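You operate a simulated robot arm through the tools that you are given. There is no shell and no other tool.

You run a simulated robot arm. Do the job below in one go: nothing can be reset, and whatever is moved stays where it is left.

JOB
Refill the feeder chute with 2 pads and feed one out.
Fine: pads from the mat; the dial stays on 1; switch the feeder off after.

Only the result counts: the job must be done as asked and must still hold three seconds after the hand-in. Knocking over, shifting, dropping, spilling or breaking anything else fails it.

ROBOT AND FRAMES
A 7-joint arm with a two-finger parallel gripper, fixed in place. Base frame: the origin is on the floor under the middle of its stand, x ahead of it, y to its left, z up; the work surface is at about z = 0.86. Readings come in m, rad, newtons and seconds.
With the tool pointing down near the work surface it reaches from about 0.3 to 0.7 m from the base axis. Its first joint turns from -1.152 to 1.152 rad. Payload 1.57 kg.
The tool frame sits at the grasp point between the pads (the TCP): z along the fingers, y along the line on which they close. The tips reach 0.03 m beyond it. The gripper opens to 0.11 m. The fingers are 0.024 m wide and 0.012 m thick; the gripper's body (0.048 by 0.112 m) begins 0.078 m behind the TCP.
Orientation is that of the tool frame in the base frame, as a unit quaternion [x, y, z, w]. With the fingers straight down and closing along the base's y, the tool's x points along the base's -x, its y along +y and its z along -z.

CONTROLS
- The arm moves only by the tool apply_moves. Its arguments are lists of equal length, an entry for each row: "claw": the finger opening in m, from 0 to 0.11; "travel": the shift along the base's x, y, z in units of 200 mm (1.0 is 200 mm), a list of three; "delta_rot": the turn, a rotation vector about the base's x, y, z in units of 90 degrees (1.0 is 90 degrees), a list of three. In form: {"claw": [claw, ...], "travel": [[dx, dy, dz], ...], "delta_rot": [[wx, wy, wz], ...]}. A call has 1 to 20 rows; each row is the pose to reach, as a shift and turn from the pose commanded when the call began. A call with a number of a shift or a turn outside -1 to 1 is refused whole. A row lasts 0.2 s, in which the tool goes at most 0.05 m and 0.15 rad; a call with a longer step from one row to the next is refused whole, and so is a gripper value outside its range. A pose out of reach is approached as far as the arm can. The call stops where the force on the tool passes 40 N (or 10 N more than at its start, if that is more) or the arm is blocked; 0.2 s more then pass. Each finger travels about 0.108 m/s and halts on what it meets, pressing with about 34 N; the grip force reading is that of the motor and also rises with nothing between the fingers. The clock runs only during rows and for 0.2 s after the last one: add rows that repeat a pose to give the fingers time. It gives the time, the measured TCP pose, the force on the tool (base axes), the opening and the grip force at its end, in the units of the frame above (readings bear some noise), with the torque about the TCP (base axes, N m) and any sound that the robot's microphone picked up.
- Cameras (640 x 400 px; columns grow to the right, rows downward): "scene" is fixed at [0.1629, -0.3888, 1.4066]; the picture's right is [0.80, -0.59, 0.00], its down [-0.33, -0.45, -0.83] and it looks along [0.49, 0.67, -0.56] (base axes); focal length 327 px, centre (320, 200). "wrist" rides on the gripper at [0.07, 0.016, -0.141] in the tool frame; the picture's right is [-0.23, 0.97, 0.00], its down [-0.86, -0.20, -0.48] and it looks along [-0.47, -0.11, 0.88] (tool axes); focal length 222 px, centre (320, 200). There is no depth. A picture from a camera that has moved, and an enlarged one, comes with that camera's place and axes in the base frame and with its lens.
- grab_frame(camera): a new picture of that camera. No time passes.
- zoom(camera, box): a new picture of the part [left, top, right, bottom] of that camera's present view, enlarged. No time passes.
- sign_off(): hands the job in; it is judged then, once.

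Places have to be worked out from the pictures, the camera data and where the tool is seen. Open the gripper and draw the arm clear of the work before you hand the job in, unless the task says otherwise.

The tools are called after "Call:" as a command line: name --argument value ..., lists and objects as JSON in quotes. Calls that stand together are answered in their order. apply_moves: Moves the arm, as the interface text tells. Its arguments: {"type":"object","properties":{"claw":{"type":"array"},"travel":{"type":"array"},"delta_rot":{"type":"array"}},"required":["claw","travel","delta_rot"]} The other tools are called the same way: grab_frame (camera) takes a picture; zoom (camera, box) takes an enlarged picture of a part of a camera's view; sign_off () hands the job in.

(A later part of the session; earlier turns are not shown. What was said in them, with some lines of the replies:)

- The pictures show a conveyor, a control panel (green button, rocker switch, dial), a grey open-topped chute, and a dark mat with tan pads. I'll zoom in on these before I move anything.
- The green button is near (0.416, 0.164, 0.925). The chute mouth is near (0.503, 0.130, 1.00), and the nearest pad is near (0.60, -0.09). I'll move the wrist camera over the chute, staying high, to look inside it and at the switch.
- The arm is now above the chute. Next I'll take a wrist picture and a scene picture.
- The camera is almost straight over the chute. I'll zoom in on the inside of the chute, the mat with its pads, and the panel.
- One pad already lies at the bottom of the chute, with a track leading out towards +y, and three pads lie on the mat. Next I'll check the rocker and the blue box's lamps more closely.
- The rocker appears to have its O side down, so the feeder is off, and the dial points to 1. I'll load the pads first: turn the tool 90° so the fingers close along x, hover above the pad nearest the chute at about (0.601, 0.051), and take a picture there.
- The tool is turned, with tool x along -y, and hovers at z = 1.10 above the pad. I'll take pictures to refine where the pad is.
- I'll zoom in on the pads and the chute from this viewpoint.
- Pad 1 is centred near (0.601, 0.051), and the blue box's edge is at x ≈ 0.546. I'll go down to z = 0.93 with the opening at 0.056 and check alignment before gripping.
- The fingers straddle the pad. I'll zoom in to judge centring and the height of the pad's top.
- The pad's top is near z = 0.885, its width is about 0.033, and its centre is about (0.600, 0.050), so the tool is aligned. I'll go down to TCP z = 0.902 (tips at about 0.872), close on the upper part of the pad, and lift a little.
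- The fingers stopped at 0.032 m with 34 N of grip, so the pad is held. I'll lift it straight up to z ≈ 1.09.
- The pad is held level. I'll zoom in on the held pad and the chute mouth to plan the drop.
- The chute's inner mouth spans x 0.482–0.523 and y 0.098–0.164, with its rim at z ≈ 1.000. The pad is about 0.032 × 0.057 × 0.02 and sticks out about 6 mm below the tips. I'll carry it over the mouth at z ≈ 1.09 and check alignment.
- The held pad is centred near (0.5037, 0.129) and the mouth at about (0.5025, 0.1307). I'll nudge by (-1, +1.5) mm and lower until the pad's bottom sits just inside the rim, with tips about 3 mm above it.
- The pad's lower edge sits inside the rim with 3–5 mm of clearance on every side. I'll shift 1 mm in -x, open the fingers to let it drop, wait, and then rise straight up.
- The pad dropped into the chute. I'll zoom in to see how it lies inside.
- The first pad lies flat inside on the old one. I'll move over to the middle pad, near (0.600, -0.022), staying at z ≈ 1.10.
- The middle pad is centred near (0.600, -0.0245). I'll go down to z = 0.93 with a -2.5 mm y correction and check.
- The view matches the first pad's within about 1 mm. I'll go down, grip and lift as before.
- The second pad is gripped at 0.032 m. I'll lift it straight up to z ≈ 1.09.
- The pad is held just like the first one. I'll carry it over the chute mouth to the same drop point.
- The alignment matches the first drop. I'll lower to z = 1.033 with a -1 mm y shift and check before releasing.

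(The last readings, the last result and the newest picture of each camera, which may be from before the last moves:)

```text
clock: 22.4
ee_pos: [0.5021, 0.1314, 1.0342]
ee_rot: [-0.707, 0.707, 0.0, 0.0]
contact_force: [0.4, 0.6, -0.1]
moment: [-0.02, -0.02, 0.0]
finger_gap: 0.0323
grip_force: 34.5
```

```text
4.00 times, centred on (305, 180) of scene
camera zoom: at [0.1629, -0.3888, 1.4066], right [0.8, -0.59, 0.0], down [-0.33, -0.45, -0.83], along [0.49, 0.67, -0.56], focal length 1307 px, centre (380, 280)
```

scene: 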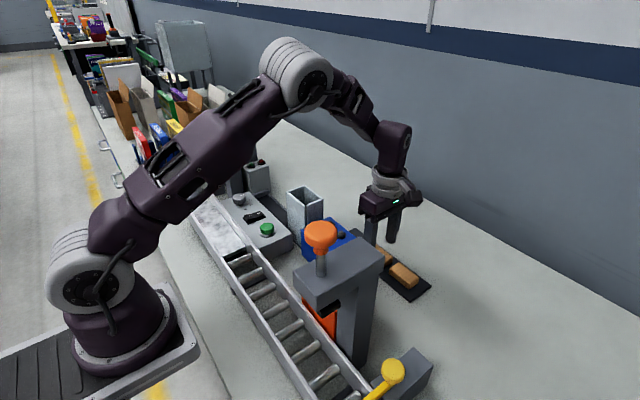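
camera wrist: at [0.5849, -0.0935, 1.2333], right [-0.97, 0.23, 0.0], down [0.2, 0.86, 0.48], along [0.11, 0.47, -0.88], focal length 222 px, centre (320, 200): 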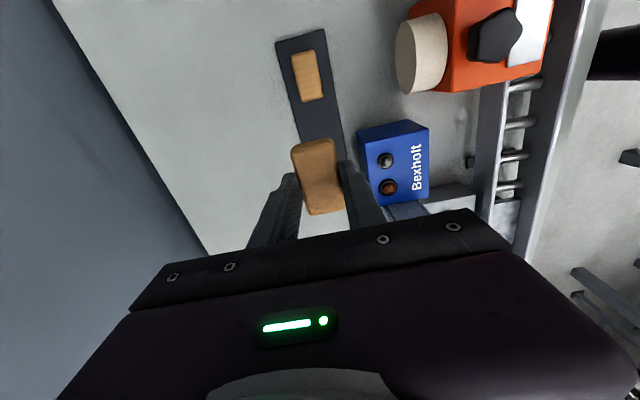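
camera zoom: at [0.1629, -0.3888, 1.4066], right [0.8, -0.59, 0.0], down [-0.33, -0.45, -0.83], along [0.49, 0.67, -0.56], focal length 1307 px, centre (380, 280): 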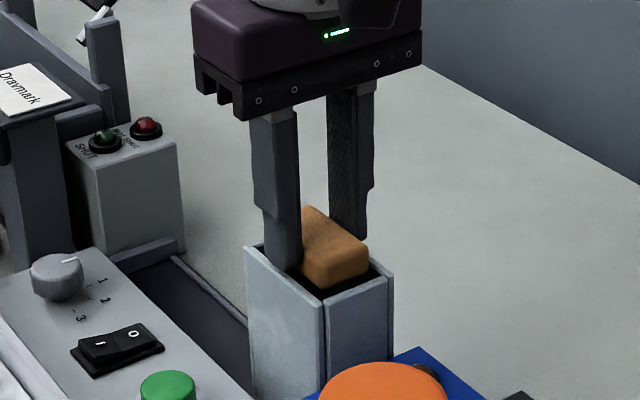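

The pad is inside the rim with clearance all round, the same as the first time. I'll open to release it, wait, and rise.

Call:
apply_moves --claw '[0.05, 0.05, 0.05, 0.05, 0.05, 0.05, 0.05, 0.05]' --travel '[[0, 0, 0], [0, 0, 0], [0, 0, 0], [0, 0, 0], [0, 0, 0.1], [0, 0, 0.25], [0, 0, 0.4], [0, 0, 0.5]]' --delta_rot '[[0, 0, 0], [0, 0, 0], [0, 0, 0], [0, 0, 0], [0, 0, 0], [0, 0, 0], [0, 0, 0], [0, 0, 0]]'

Call:
grab_frame --camera "wrist"

Call:
zoom --camera "wrist" --box '[270, 80, 360, 190]'

Call:
zoom --camera "scene" --box '[220, 160, 340, 260]'

```text
clock: 24.2
ee_pos: [0.5018, 0.1322, 1.1337]
ee_rot: [0.708, -0.706, 0.0, 0.0]
contact_force: [-0.4, -0.3, -0.1]
moment: [-0.01, -0.01, -0.02]
finger_gap: 0.0502
grip_force: 0.0
```

```text
taken
camera wrist: at [0.4861, 0.0628, 1.2763], right [-0.97, 0.23, 0.0], down [0.2, 0.86, 0.48], along [0.11, 0.47, -0.88], focal length 222 px, centre (320, 200)
```

wrist: 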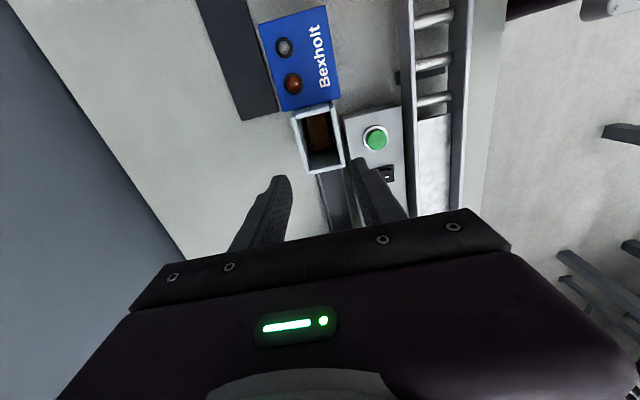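

```text
3.64 times, centred on (315, 135) of wrist
camera zoom: at [0.4861, 0.0628, 1.2763], right [-0.97, 0.23, 0.0], down [0.2, 0.86, 0.48], along [0.11, 0.47, -0.88], focal length 808 px, centre (338, 436)
```

zoom: 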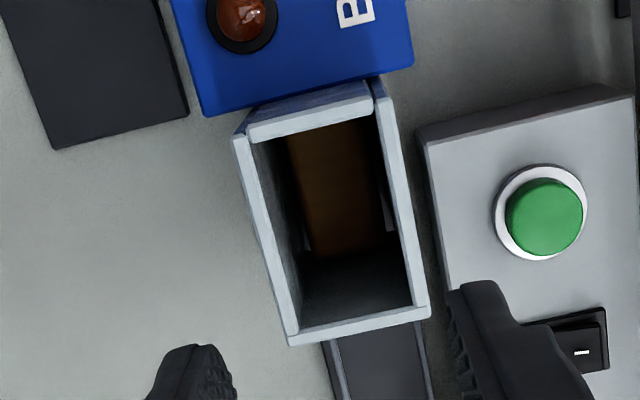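

```text
4.00 times, centred on (280, 210) of scene
camera zoom: at [0.1629, -0.3888, 1.4066], right [0.8, -0.59, 0.0], down [-0.33, -0.45, -0.83], along [0.49, 0.67, -0.56], focal length 1307 px, centre (480, 160)
```

zoom: 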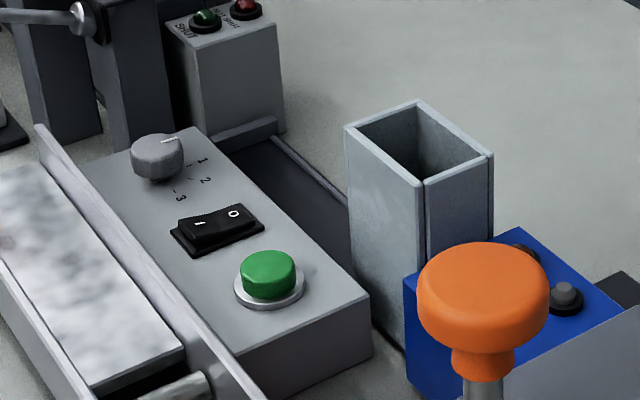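

All three pads are stacked inside, with the top at about z = 0.92, and the track is still empty. Next are the controls: the rocker is centred near (0.418, 0.232), with I on the -x side. I'll close the fingers and hover above it at a safe height to look closely.

Call:
apply_moves --claw '[0.04, 0.02, 0, 0, 0, 0, 0]' --travel '[[-0.09, 0.09, 0], [-0.19, 0.19, 0], [-0.29, 0.3, 0], [-0.39, 0.4, -0.05], [-0.4925, 0.5025, -0.15], [-0.4925, 0.5025, -0.2], [-0.4925, 0.5025, -0.2]]' --delta_rot '[[0, 0, 0], [0, 0, 0], [0, 0, 0], [0, 0, 0], [0, 0, 0], [0, 0, 0], [0, 0, 0]]'

Call:
grab_frame --camera "wrist"

Call:
zoom --camera "wrist" --box '[260, 80, 400, 220]'

Call:
grab_frame --camera "scene"

```text
clock: 25.8
ee_pos: [0.4041, 0.232, 1.093]
ee_rot: [-0.707, 0.707, 0.0, 0.0]
contact_force: [0.3, 0.1, -0.3]
moment: [0.02, 0.01, 0.0]
finger_gap: 0.0
grip_force: 20.7
```

```text
taken
camera wrist: at [0.3887, 0.1625, 1.235], right [-0.97, 0.23, 0.0], down [0.2, 0.86, 0.48], along [0.11, 0.47, -0.88], focal length 222 px, centre (320, 200)
```

wrist: 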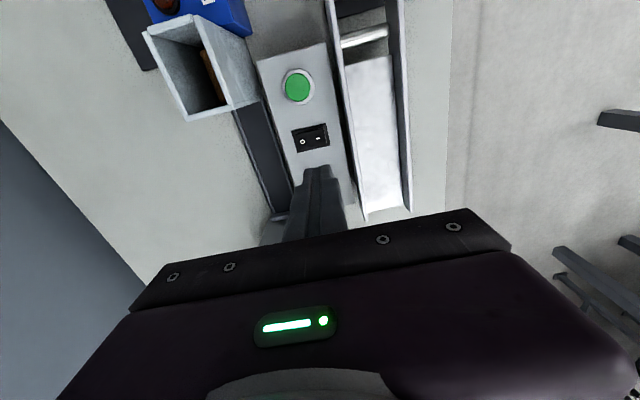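

```text
2.86 times, centred on (330, 150) of wrist
camera zoom: at [0.3887, 0.1625, 1.235], right [-0.97, 0.23, 0.0], down [0.2, 0.86, 0.48], along [0.11, 0.47, -0.88], focal length 635 px, centre (291, 343)
```

zoom: 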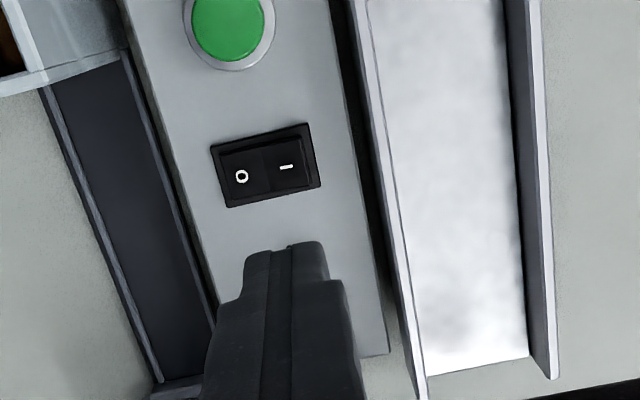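

```text
taken
```

scene: 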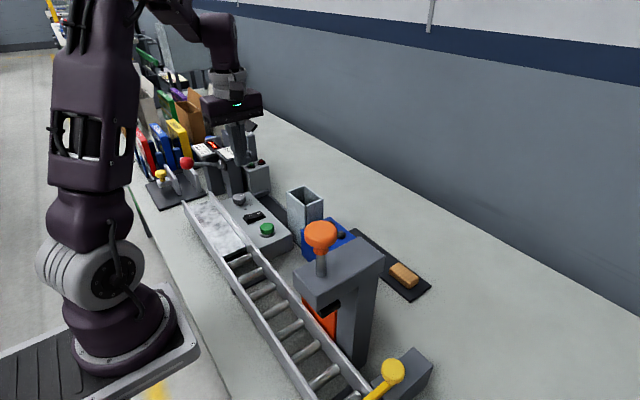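

The rocker spans x 0.396–0.439 with its pivot near 0.4175 and its centre at y ≈ 0.2325. I'll line the closed tips up over the I half (x ≈ 0.4025) and go down to just above it.

Call:
apply_moves --claw '[0, 0, 0, 0, 0, 0]' --travel '[[-0.006, 0, -0.15], [-0.006, 0, -0.3], [-0.006, 0, -0.45], [-0.006, 0, -0.58], [-0.006, 0, -0.64], [-0.006, 0, -0.64]]' --delta_rot '[[0, 0, 0], [0, 0, 0], [0, 0, 0], [0, 0, 0], [0, 0, 0], [0, 0, 0]]'

Call:
zoom --camera "wrist" --box '[260, 80, 400, 220]'

Call:
zoom --camera "scene" --box '[200, 130, 300, 250]'

```text
clock: 27.2
ee_pos: [0.4017, 0.232, 0.9651]
ee_rot: [0.708, -0.707, 0.0, 0.0]
contact_force: [0.7, -0.4, -0.1]
moment: [0.02, -0.02, 0.0]
finger_gap: 0.0
grip_force: 21.8
```

```text
2.86 times, centred on (330, 150) of wrist
camera zoom: at [0.387, 0.1632, 1.1068], right [-0.97, 0.23, 0.0], down [0.2, 0.86, 0.48], along [0.11, 0.47, -0.88], focal length 635 px, centre (291, 343)
```

zoom: 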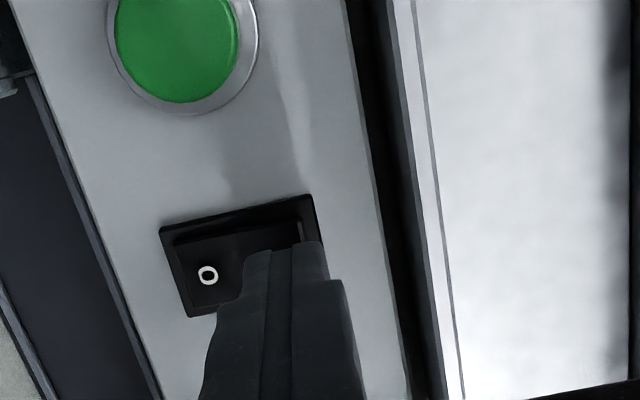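

```text
3.33 times, centred on (250, 190) of scene
camera zoom: at [0.1629, -0.3888, 1.4066], right [0.8, -0.59, 0.0], down [-0.33, -0.45, -0.83], along [0.49, 0.67, -0.56], focal length 1089 px, centre (553, 233)
```

zoom: 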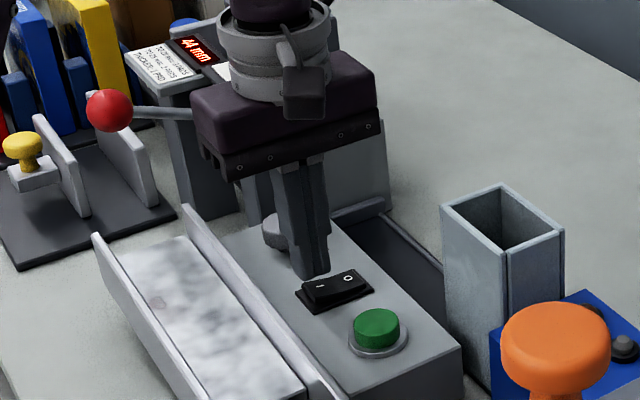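

The tips are directly over the I half, about 15 mm above it. I'll go down in small steps and watch the force.

Call:
apply_moves --claw '[0, 0, 0, 0]' --travel '[[0, 0, -0.02], [0, 0, -0.04], [0, 0, -0.055], [0, 0, -0.065]]' --delta_rot '[[0, 0, 0], [0, 0, 0], [0, 0, 0], [0, 0, 0]]'

```text
clock: 28.2
ee_pos: [0.4022, 0.2324, 0.9537]
ee_rot: [-0.707, 0.707, 0.001, -0.001]
contact_force: [0.3, 0.4, -0.6]
moment: [0.0, 0.02, 0.0]
finger_gap: 0.0001
grip_force: 20.9
```

No contact yet with the TCP at z = 0.9537. I'll continue in 1–2 mm steps.

Call:
apply_moves --claw '[0, 0, 0]' --travel '[[0, 0, -0.01], [0, 0, -0.02], [0, 0, -0.025]]' --delta_rot '[[0, 0, 0], [0, 0, 0], [0, 0, 0]]'

Call:
zoom --camera "scene" --box '[230, 190, 280, 240]'

```text
clock: 29.0
ee_pos: [0.4024, 0.2317, 0.9477]
ee_rot: [0.708, -0.707, 0.001, 0.0]
contact_force: [-6.1, -2.9, 26.8]
moment: [-0.09, -0.07, -0.01]
finger_gap: 0.0
grip_force: 20.6
```

```text
8.00 times, centred on (255, 215) of scene
camera zoom: at [0.1624, -0.3891, 1.4066], right [0.8, -0.59, 0.0], down [-0.33, -0.45, -0.83], along [0.49, 0.67, -0.56], focal length 2614 px, centre (840, 80)
```

zoom: 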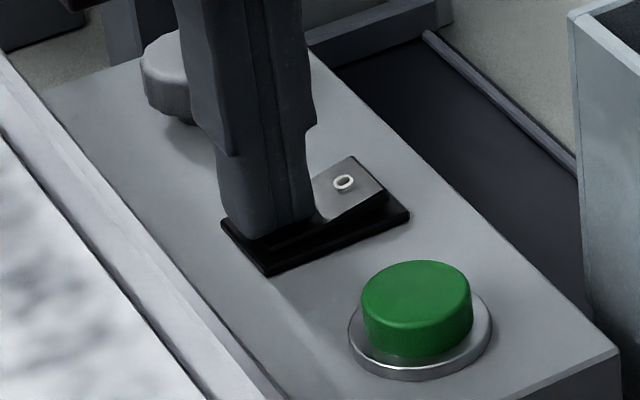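

The O end is now raised, so the rocker has flipped to I. I'll lift clear and look at the rocker and the lamps.

Call:
apply_moves --claw '[0, 0, 0, 0, 0]' --travel '[[0, 0, 0.03], [0, 0, 0.12], [0, 0, 0.25], [0, 0, 0.35], [0, 0, 0.35]]' --delta_rot '[[0, 0, 0], [0, 0, 0], [0, 0, 0], [0, 0, 0], [0, 0, 0]]'

Call:
zoom --camera "scene" --box '[230, 190, 280, 240]'

Call:
grab_frame --camera "wrist"

Call:
grab_frame --camera "scene"

```text
clock: 30.2
ee_pos: [0.4013, 0.2321, 1.0176]
ee_rot: [0.708, -0.707, 0.0, -0.001]
contact_force: [0.8, -0.2, -0.1]
moment: [-0.01, 0.0, -0.01]
finger_gap: 0.0
grip_force: 21.6
```

```text
8.00 times, centred on (255, 215) of scene
camera zoom: at [0.1629, -0.3888, 1.4066], right [0.8, -0.59, 0.0], down [-0.33, -0.45, -0.83], along [0.49, 0.67, -0.56], focal length 2614 px, centre (840, 80)
```

zoom: 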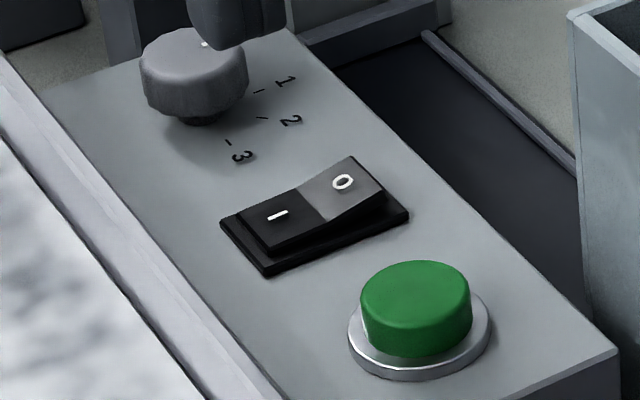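

```text
taken
camera wrist: at [0.3865, 0.1618, 1.1598], right [-0.97, 0.23, 0.0], down [0.2, 0.86, 0.48], along [0.11, 0.47, -0.88], focal length 222 px, centre (320, 200)
```

wrist: 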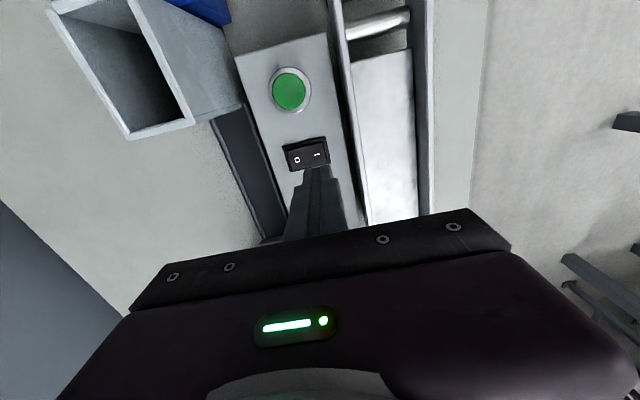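

```text
taken
```

scene: 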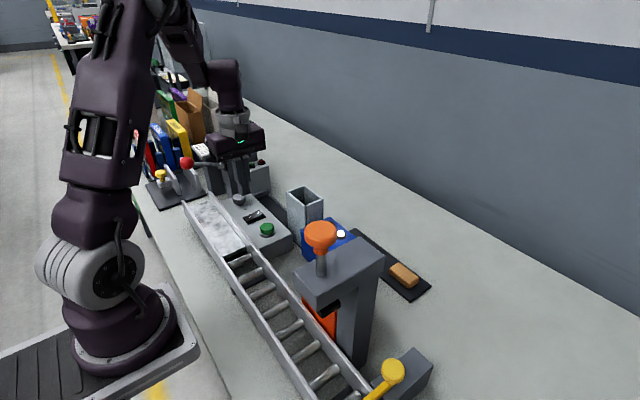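

The rocker is at I, and the white lamp on the blue box now looks lit. I'll zoom in to confirm and check the other lamp.

Call:
zoom --camera "scene" --box '[320, 210, 360, 250]'

Call:
zoom --camera "wrist" --box '[200, 30, 350, 180]'

```text
10.00 times, centred on (340, 230) of scene
camera zoom: at [0.1629, -0.3888, 1.4066], right [0.8, -0.59, 0.0], down [-0.33, -0.45, -0.83], along [0.49, 0.67, -0.56], focal length 3268 px, centre (120, -100)
```

zoom: 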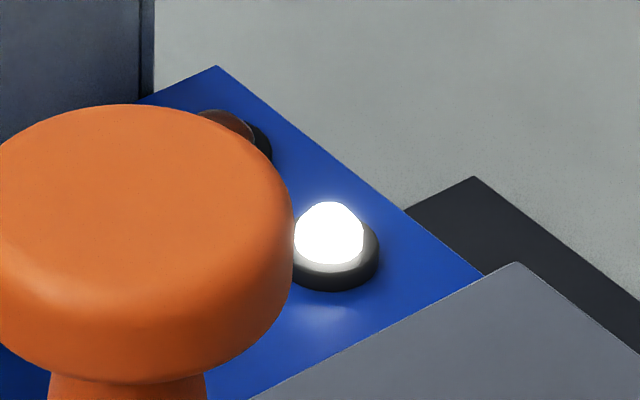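

```text
2.67 times, centred on (275, 105) of wrist
camera zoom: at [0.3865, 0.1618, 1.1598], right [-0.97, 0.23, 0.0], down [0.2, 0.86, 0.48], along [0.11, 0.47, -0.88], focal length 592 px, centre (440, 453)
```

zoom: 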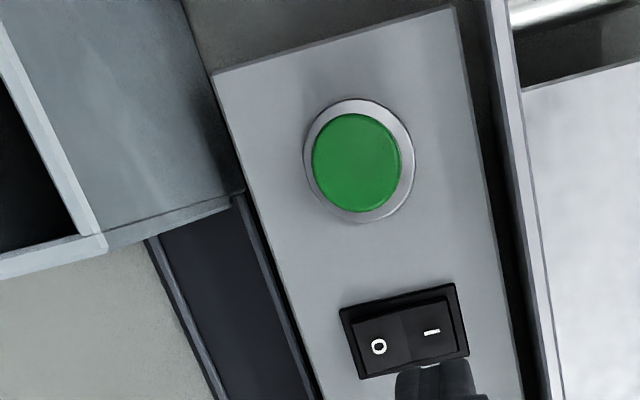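

The power lamp is lit and the other lamp is dark. The green button is centred near (0.4176, 0.1645) with its top at z ≈ 0.926. I'll move over it and stop about 9 mm above.

Call:
apply_moves --claw '[0, 0, 0, 0, 0, 0]' --travel '[[0.035, -0.15, 0], [0.0775, -0.3375, 0], [0.0775, -0.3375, 0], [0.0775, -0.3375, -0.15], [0.0775, -0.3375, -0.26], [0.0775, -0.3375, -0.26]]' --delta_rot '[[0, 0, 0], [0, 0, 0], [0, 0, 0], [0, 0, 0], [0, 0, 0], [0, 0, 0]]'

Call:
zoom --camera "scene" --box '[220, 160, 340, 260]'

Call:
zoom --camera "wrist" --box '[200, 60, 400, 220]'

```text
clock: 31.6
ee_pos: [0.4186, 0.1659, 0.9659]
ee_rot: [0.708, -0.706, 0.0, -0.001]
contact_force: [-0.8, -0.4, 0.0]
moment: [0.01, 0.0, 0.01]
finger_gap: 0.0
grip_force: 21.2
```

```text
4.00 times, centred on (280, 210) of scene
camera zoom: at [0.1629, -0.3888, 1.4066], right [0.8, -0.59, 0.0], down [-0.33, -0.45, -0.83], along [0.49, 0.67, -0.56], focal length 1307 px, centre (480, 160)
```

zoom: 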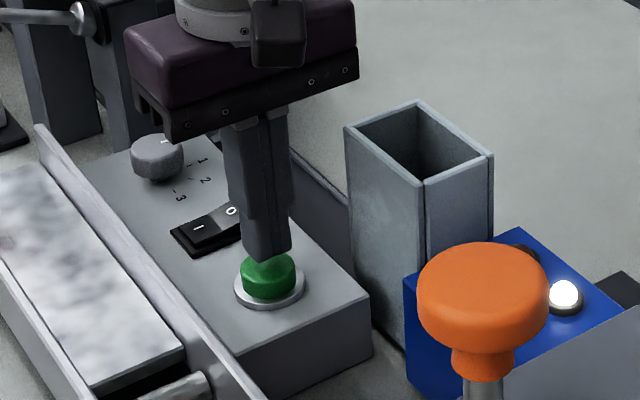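

```text
2.50 times, centred on (300, 140) of wrist
camera zoom: at [0.4034, 0.0965, 1.1074], right [-0.97, 0.23, 0.0], down [0.2, 0.86, 0.48], along [0.11, 0.47, -0.88], focal length 555 px, centre (370, 350)
```

zoom: 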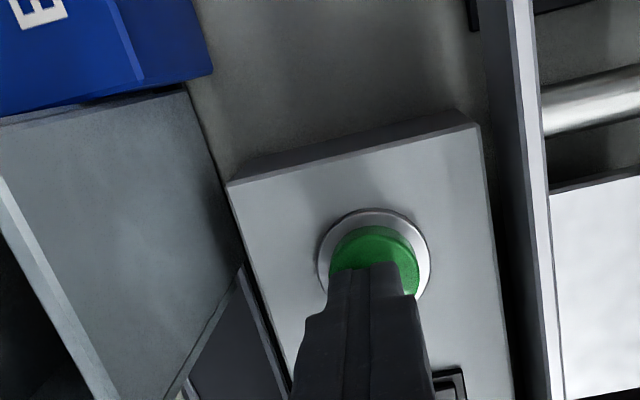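

The tips are centred over the button and the gripper is clear of the chute. I'll press straight down in small steps to about 3–4 mm past the expected contact.

Call:
apply_moves --claw '[0, 0, 0, 0, 0]' --travel '[[0, 0, -0.02], [0, 0, -0.035], [0, 0, -0.045], [0, 0, -0.055], [0, 0, -0.065]]' --delta_rot '[[0, 0, 0], [0, 0, 0], [0, 0, 0], [0, 0, 0], [0, 0, 0]]'

Call:
zoom --camera "scene" --box '[220, 160, 340, 260]'

```text
clock: 32.8
ee_pos: [0.4182, 0.1648, 0.9523]
ee_rot: [-0.707, 0.707, -0.001, 0.001]
contact_force: [1.1, 1.4, 2.9]
moment: [-0.01, -0.04, 0.02]
finger_gap: 0.0001
grip_force: 21.6
```

```text
4.00 times, centred on (280, 210) of scene
camera zoom: at [0.1629, -0.3888, 1.4066], right [0.8, -0.59, 0.0], down [-0.33, -0.45, -0.83], along [0.49, 0.67, -0.56], focal length 1307 px, centre (480, 160)
```

zoom: 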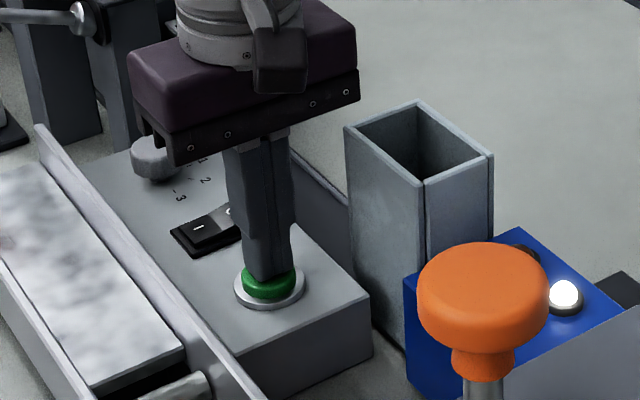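

Contact shows 2.9 N and the button has started to sink. I'll press a further 2 mm.

Call:
apply_moves --claw '[0, 0, 0]' --travel '[[0, 0, -0.005], [0, 0, -0.01], [0, 0, -0.01]]' --delta_rot '[[0, 0, 0], [0, 0, 0], [0, 0, 0]]'

Call:
grab_frame --camera "wrist"

Call:
grab_frame --camera "scene"

```text
clock: 33.6
ee_pos: [0.4186, 0.1664, 0.9499]
ee_rot: [0.707, -0.707, 0.0, 0.0]
contact_force: [-0.3, -0.4, 3.6]
moment: [0.01, 0.05, 0.03]
finger_gap: 0.0001
grip_force: 20.9
heard: click
```

```text
taken
camera wrist: at [0.4028, 0.0952, 1.0924], right [-0.97, 0.23, 0.0], down [0.2, 0.86, 0.48], along [0.11, 0.47, -0.88], focal length 222 px, centre (320, 200)
```

wrist: 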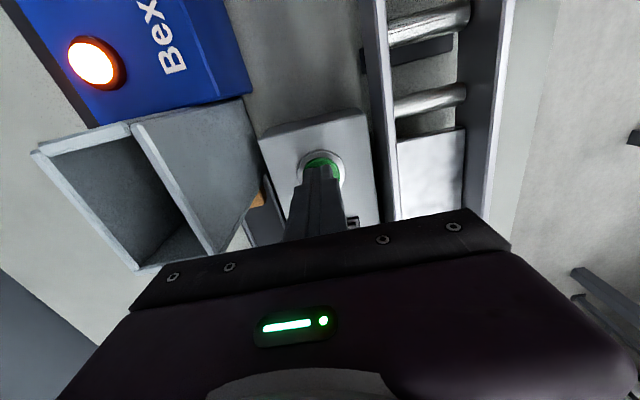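

```text
taken
```

scene: 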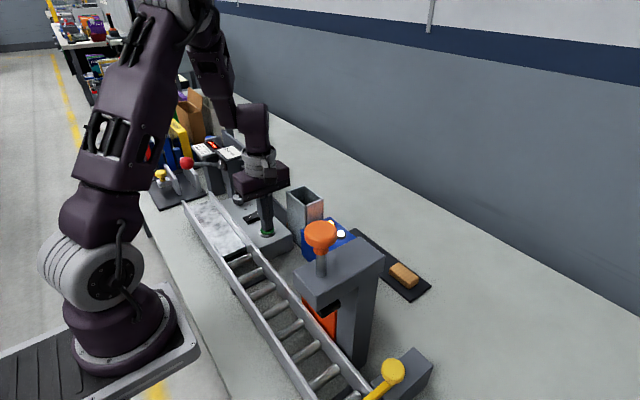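

The button clicked, the orange lamp lit, and a pad is starting to come out at the chute's foot. I'll release the button and rise while the cycle runs.

Call:
apply_moves --claw '[0, 0, 0, 0, 0]' --travel '[[0, 0, 0.04], [0, 0, 0.12], [0, 0, 0.25], [0, 0, 0.33], [0, 0, 0.33]]' --delta_rot '[[0, 0, 0], [0, 0, 0], [0, 0, 0], [0, 0, 0], [0, 0, 0]]'

Call:
grab_frame --camera "wrist"

Call:
zoom --camera "scene" --box '[220, 150, 360, 260]'

```text
clock: 34.8
ee_pos: [0.4194, 0.1631, 1.0185]
ee_rot: [0.707, -0.707, 0.0, 0.001]
contact_force: [0.2, 0.7, 0.2]
moment: [0.01, -0.02, 0.0]
finger_gap: 0.0001
grip_force: 21.1
```

```text
taken
camera wrist: at [0.4032, 0.0939, 1.1608], right [-0.97, 0.23, 0.0], down [0.2, 0.86, 0.48], along [0.11, 0.47, -0.88], focal length 222 px, centre (320, 200)
```

wrist: 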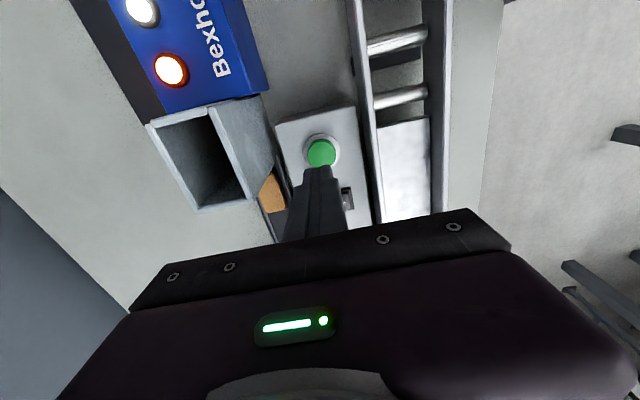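

```text
3.64 times, centred on (290, 205) of scene
camera zoom: at [0.1629, -0.3888, 1.4066], right [0.8, -0.59, 0.0], down [-0.33, -0.45, -0.83], along [0.49, 0.67, -0.56], focal length 1188 px, centre (429, 182)
```

zoom: 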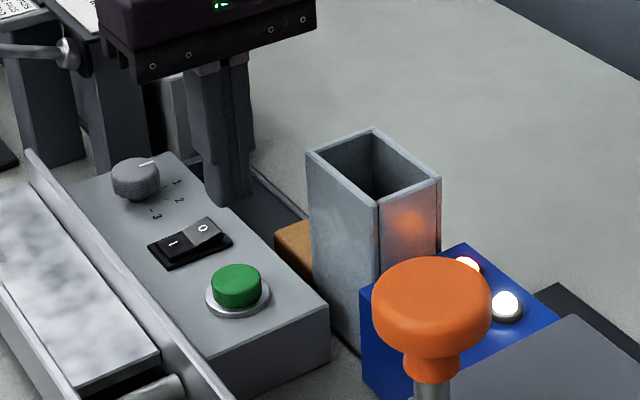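

The pad is sliding out onto the track and the orange lamp is still lit. I'll hold still and let the cycle finish before touching the switch.

Call:
apply_moves --claw '[0, 0, 0, 0, 0, 0, 0, 0]' --travel '[[0, 0, 0.1], [0, 0, 0.25], [0, 0, 0.4], [0, 0, 0.4], [0, 0, 0.4], [0, 0, 0.4], [0, 0, 0.4], [0, 0, 0.4]]' --delta_rot '[[0, 0, 0], [0, 0, 0], [0, 0, 0], [0, 0, 0], [0, 0, 0], [0, 0, 0], [0, 0, 0], [0, 0, 0]]'

Call:
grab_frame --camera "wrist"

Call:
zoom --camera "scene" --box '[220, 150, 360, 260]'

```text
clock: 36.6
ee_pos: [0.4175, 0.1637, 1.0976]
ee_rot: [-0.707, 0.708, 0.0, 0.0]
contact_force: [1.0, 0.8, -0.8]
moment: [-0.01, 0.01, -0.01]
finger_gap: 0.0
grip_force: 21.6
```

```text
taken
camera wrist: at [0.4026, 0.0947, 1.2399], right [-0.97, 0.23, 0.0], down [0.2, 0.86, 0.48], along [0.11, 0.47, -0.88], focal length 222 px, centre (320, 200)
```

wrist: 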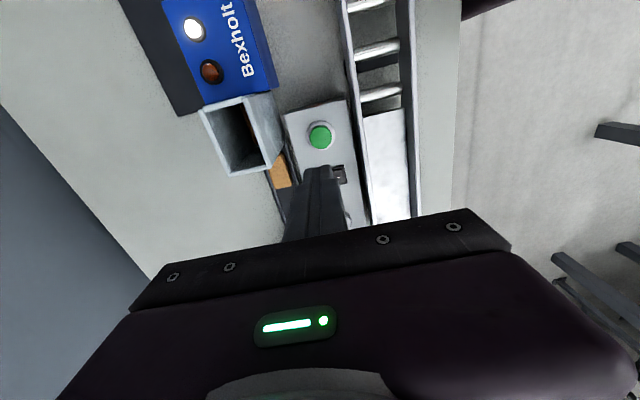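

```text
3.64 times, centred on (290, 205) of scene
camera zoom: at [0.1629, -0.3888, 1.4066], right [0.8, -0.59, 0.0], down [-0.33, -0.45, -0.83], along [0.49, 0.67, -0.56], focal length 1188 px, centre (429, 182)
```

zoom: 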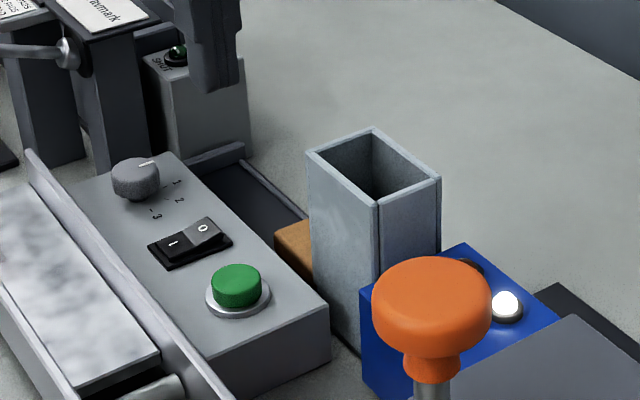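

The orange lamp is off, so the cycle is done. I'll zoom in to check that the pad is fully out and how the rest of the stack lies.

Call:
zoom --camera "wrist" --box '[190, 90, 310, 220]'

Call:
zoom --camera "scene" --box '[260, 170, 330, 240]'

```text
3.08 times, centred on (250, 155) of wrist
camera zoom: at [0.4026, 0.0947, 1.2399], right [-0.97, 0.23, 0.0], down [0.2, 0.86, 0.48], along [0.11, 0.47, -0.88], focal length 684 px, centre (535, 338)
```

zoom: 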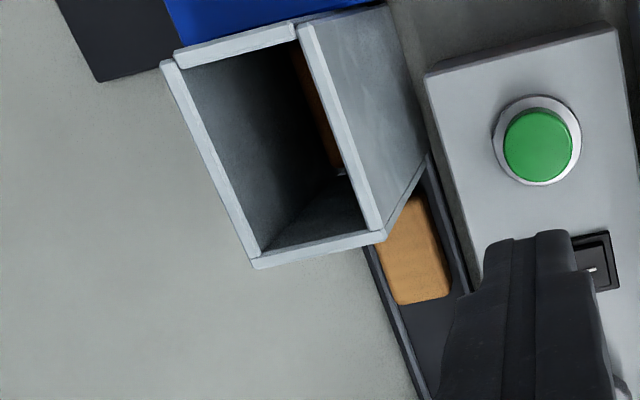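

```text
5.71 times, centred on (295, 205) of scene
camera zoom: at [0.1629, -0.3888, 1.4066], right [0.8, -0.59, 0.0], down [-0.33, -0.45, -0.83], along [0.49, 0.67, -0.56], focal length 1867 px, centre (463, 171)
```

zoom: 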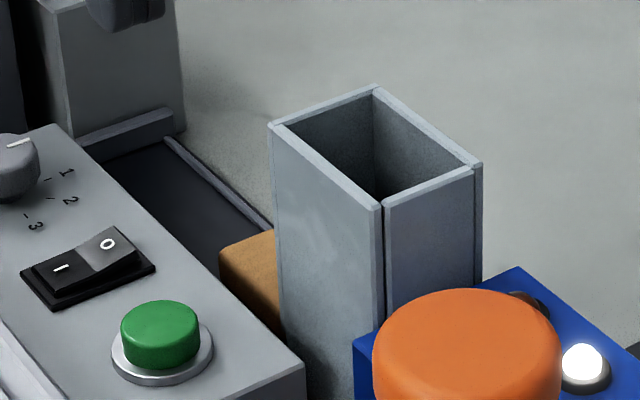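

The fed pad spans about y 0.185–0.242, fully clear of the chute. Now I'll switch off: move over the raised O half (x ≈ 0.4325, y ≈ 0.2325) and go down to just above it.

Call:
apply_moves --claw '[0, 0, 0, 0, 0, 0, 0, 0]' --travel '[[0.03, 0.15, 0], [0.076, 0.34, 0], [0.076, 0.34, -0.05], [0.076, 0.34, -0.25], [0.076, 0.34, -0.45], [0.076, 0.34, -0.6], [0.076, 0.34, -0.655], [0.076, 0.34, -0.655]]' --delta_rot '[[0, 0, 0], [0, 0, 0], [0, 0, 0], [0, 0, 0], [0, 0, 0], [0, 0, 0], [0, 0, 0], [0, 0, 0]]'

Call:
zoom --camera "scene" --box '[220, 160, 300, 240]'

Call:
zoom --camera "wrist" --box '[200, 60, 400, 220]'

```text
clock: 38.4
ee_pos: [0.4339, 0.2314, 0.9665]
ee_rot: [0.707, -0.707, -0.001, 0.0]
contact_force: [-1.5, 0.1, 0.3]
moment: [0.02, 0.01, 0.01]
finger_gap: 0.0002
grip_force: 21.1
```

```text
5.00 times, centred on (260, 200) of scene
camera zoom: at [0.1629, -0.3888, 1.4066], right [0.8, -0.59, 0.0], down [-0.33, -0.45, -0.83], along [0.49, 0.67, -0.56], focal length 1634 px, centre (620, 200)
```

zoom: 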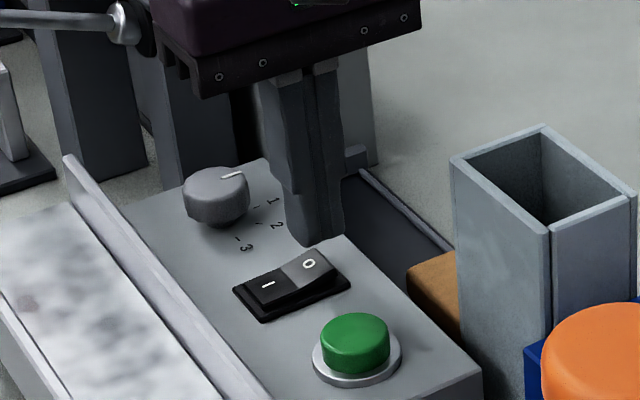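

```text
2.50 times, centred on (300, 140) of wrist
camera zoom: at [0.4185, 0.1623, 1.1084], right [-0.97, 0.23, 0.0], down [0.2, 0.86, 0.48], along [0.11, 0.47, -0.88], focal length 555 px, centre (370, 350)
```

zoom: 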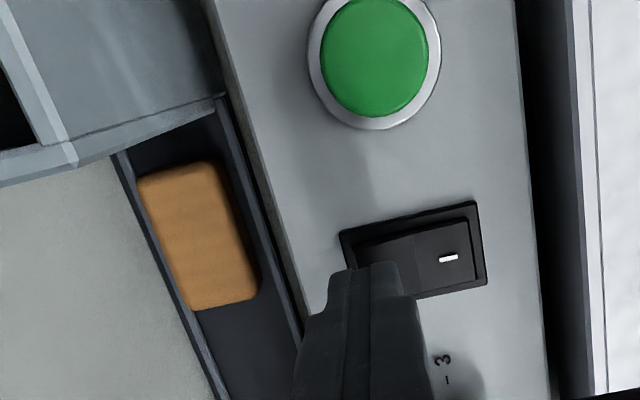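

The tips hover over the O half, and the fed pad lies clear on the track. I'll press down in small steps as I did on the I side.

Call:
apply_moves --claw '[0, 0, 0, 0, 0, 0]' --travel '[[0, 0, -0.02], [0, 0, -0.04], [0, 0, -0.055], [0, 0, -0.065], [0, 0, -0.075], [0, 0, -0.085]]' --delta_rot '[[0, 0, 0], [0, 0, 0], [0, 0, 0], [0, 0, 0], [0, 0, 0], [0, 0, 0]]'

Call:
zoom --camera "scene" --box '[230, 190, 280, 240]'

Call:
zoom --camera "scene" --box '[320, 210, 360, 250]'

```text
clock: 39.8
ee_pos: [0.4323, 0.2336, 0.9484]
ee_rot: [0.708, -0.707, 0.001, 0.0]
contact_force: [-0.5, 0.4, 0.5]
moment: [0.01, 0.0, 0.01]
finger_gap: 0.0001
grip_force: 22.3
```

```text
8.00 times, centred on (255, 215) of scene
camera zoom: at [0.1629, -0.3888, 1.4066], right [0.8, -0.59, 0.0], down [-0.33, -0.45, -0.83], along [0.49, 0.67, -0.56], focal length 2614 px, centre (840, 80)
```

zoom: 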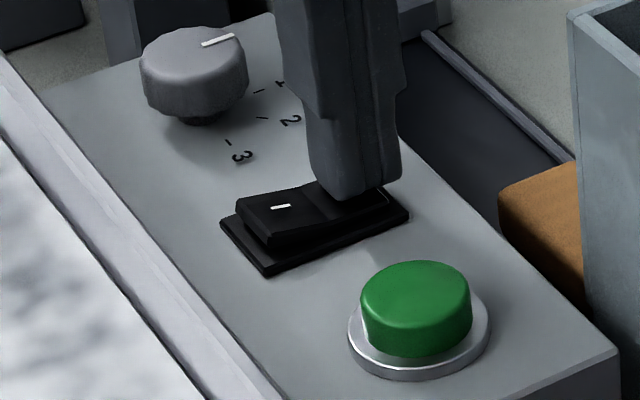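

```text
10.00 times, centred on (340, 230) of scene
camera zoom: at [0.1629, -0.3888, 1.4066], right [0.8, -0.59, 0.0], down [-0.33, -0.45, -0.83], along [0.49, 0.67, -0.56], focal length 3268 px, centre (120, -100)
```

zoom: 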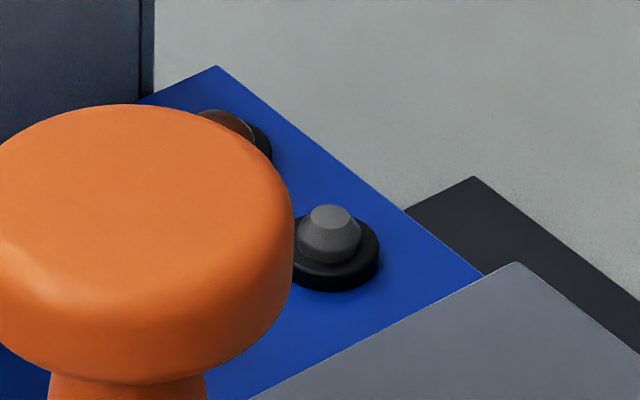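

The rocker is back at O and the power lamp is dark. I'll rise straight up, then open the gripper high above everything and draw back.

Call:
apply_moves --claw '[0, 0, 0, 0, 0, 0, 0.03, 0.05, 0.05]' --travel '[[0, 0, 0.04], [0, 0, 0.15], [0, 0, 0.35], [0, 0, 0.55], [0, 0, 0.75], [0, 0, 0.95], [0, 0, 1.0], [0, 0, 1.0], [0, 0, 1.0]]' --delta_rot '[[0, 0, 0], [0, 0, 0], [0, 0, 0], [0, 0, 0], [0, 0, 0], [0, 0, 0], [0, 0, 0], [0, 0, 0], [0, 0, 0]]'

Call:
grab_frame --camera "wrist"

Call:
zoom --camera "scene" --box '[230, 190, 280, 240]'

```text
clock: 41.8
ee_pos: [0.434, 0.2306, 1.1507]
ee_rot: [0.708, -0.706, 0.0, 0.0]
contact_force: [0.0, 0.3, 0.3]
moment: [-0.02, -0.06, 0.03]
finger_gap: 0.0498
grip_force: 0.1
```

```text
taken
camera wrist: at [0.4185, 0.1622, 1.2923], right [-0.97, 0.23, 0.0], down [0.2, 0.86, 0.48], along [0.11, 0.47, -0.88], focal length 222 px, centre (320, 200)
```

wrist: 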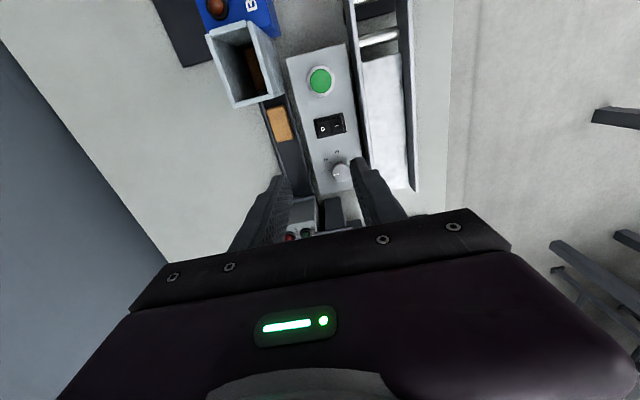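

```text
8.00 times, centred on (255, 215) of scene
camera zoom: at [0.1629, -0.3888, 1.4066], right [0.8, -0.59, 0.0], down [-0.33, -0.45, -0.83], along [0.49, 0.67, -0.56], focal length 2614 px, centre (840, 80)
```

zoom: 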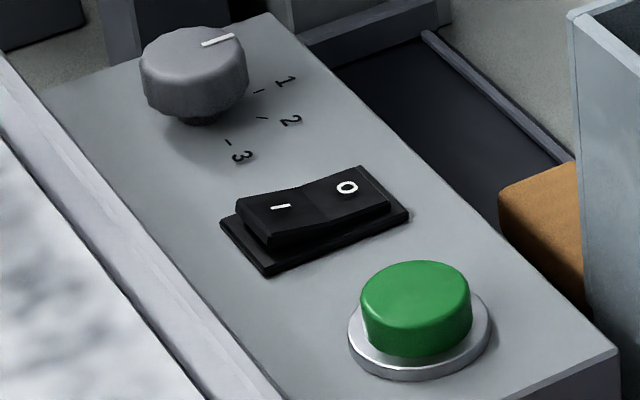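

The switch is off and the dial still points to 1. I'll rise and move so the wrist camera looks straight down the chute for a last check of what's inside.

Call:
apply_moves --claw '[0.06, 0.08, 0.08, 0.08, 0.08]' --travel '[[0.1, -0.04, 0.1], [0.2, -0.08, 0.2], [0.3, -0.11, 0.3], [0.425, -0.15, 0.4], [0.425, -0.15, 0.4]]' --delta_rot '[[0, 0, 0], [0, 0, 0], [0, 0, 0], [0, 0, 0], [0, 0, 0]]'

Call:
grab_frame --camera "wrist"

Call:
zoom --camera "wrist" --box '[270, 30, 370, 170]'

Call:
grab_frame --camera "scene"

```text
clock: 43.0
ee_pos: [0.5169, 0.2014, 1.2265]
ee_rot: [0.708, -0.706, 0.0, 0.0]
contact_force: [0.8, 0.1, -0.7]
moment: [-0.01, -0.01, 0.01]
finger_gap: 0.0798
grip_force: 0.1
```

```text
taken
camera wrist: at [0.5025, 0.1318, 1.3685], right [-0.97, 0.23, 0.0], down [0.2, 0.86, 0.48], along [0.11, 0.47, -0.88], focal length 222 px, centre (320, 200)
```

wrist: 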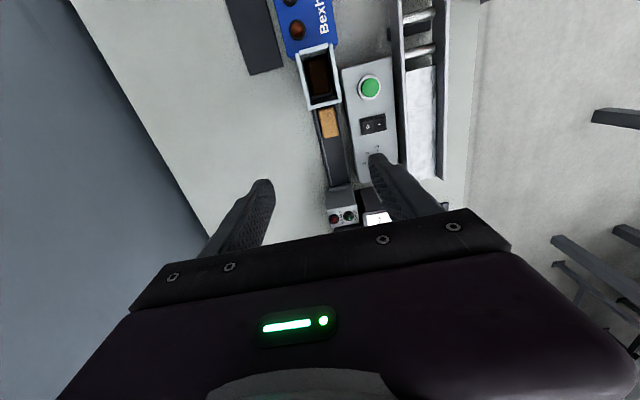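

```text
2.86 times, centred on (320, 100) of wrist
camera zoom: at [0.5025, 0.1318, 1.3685], right [-0.97, 0.23, 0.0], down [0.2, 0.86, 0.48], along [0.11, 0.47, -0.88], focal length 635 px, centre (320, 486)
```

zoom: 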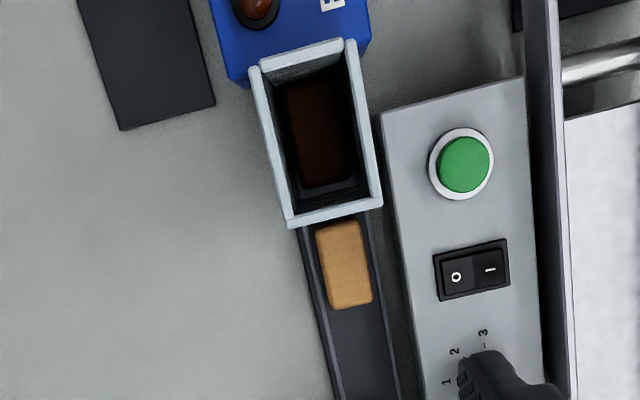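

```text
taken
```

scene: 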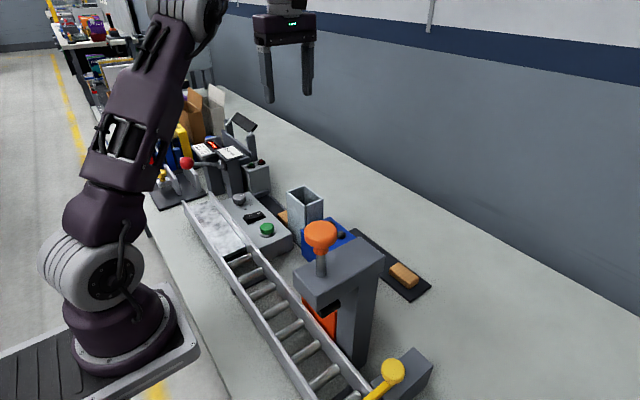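

The chute holds the remaining pads and one pad lies on the track. I'll take one last close look into the chute and at the panel before handing in.

Call:
zoom --camera "wrist" --box '[295, 40, 345, 110]'

Call:
zoom --camera "scene" --box '[220, 160, 440, 310]'

```text
5.71 times, centred on (320, 75) of wrist
camera zoom: at [0.5025, 0.1318, 1.3685], right [-0.97, 0.23, 0.0], down [0.2, 0.86, 0.48], along [0.11, 0.47, -0.88], focal length 1269 px, centre (320, 914)
```

zoom: 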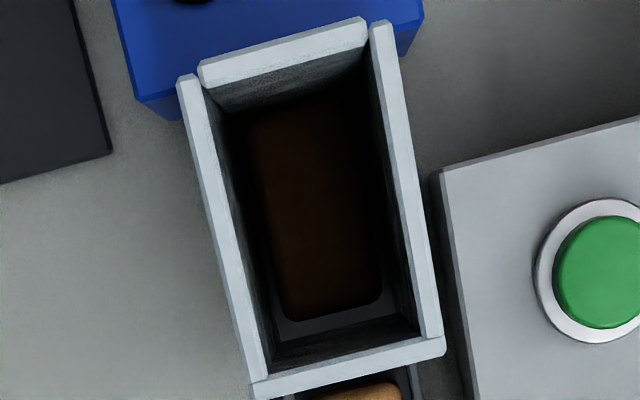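

```text
2.67 times, centred on (330, 235) of scene
camera zoom: at [0.1629, -0.3888, 1.4066], right [0.8, -0.59, 0.0], down [-0.33, -0.45, -0.83], along [0.49, 0.67, -0.56], focal length 871 px, centre (293, 107)
```

zoom: 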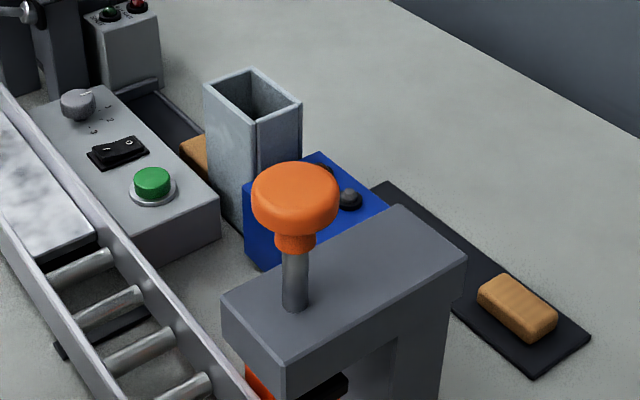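

The stack in the chute lies flat, one pad has been fed onto the track, the third pad is still on the mat, the dial is on 1 and the switch is at O. The gripper is open and clear, so I'm handing the job in.

Call:
sign_off

```text
The job is handed in.
```

I put two pads from the mat into the feeder chute and fed one out. I then switched the feeder off and handed the job in.

- **Chute:** one pad was already at the bottom when I started, so two should be left after the feed. The last look showed the top pad lying flat, but I couldn't count the pads below it.
- **Fed pad:** it lies on the track, fully clear of the chute.
- **Controls:** the dial stayed on 1, the switch is at O, and both feeder lamps are dark.
- **Mat:** I left the third pad where it was.

I saw nothing else shifted or knocked over. The gripper is open and the arm is clear of the work.
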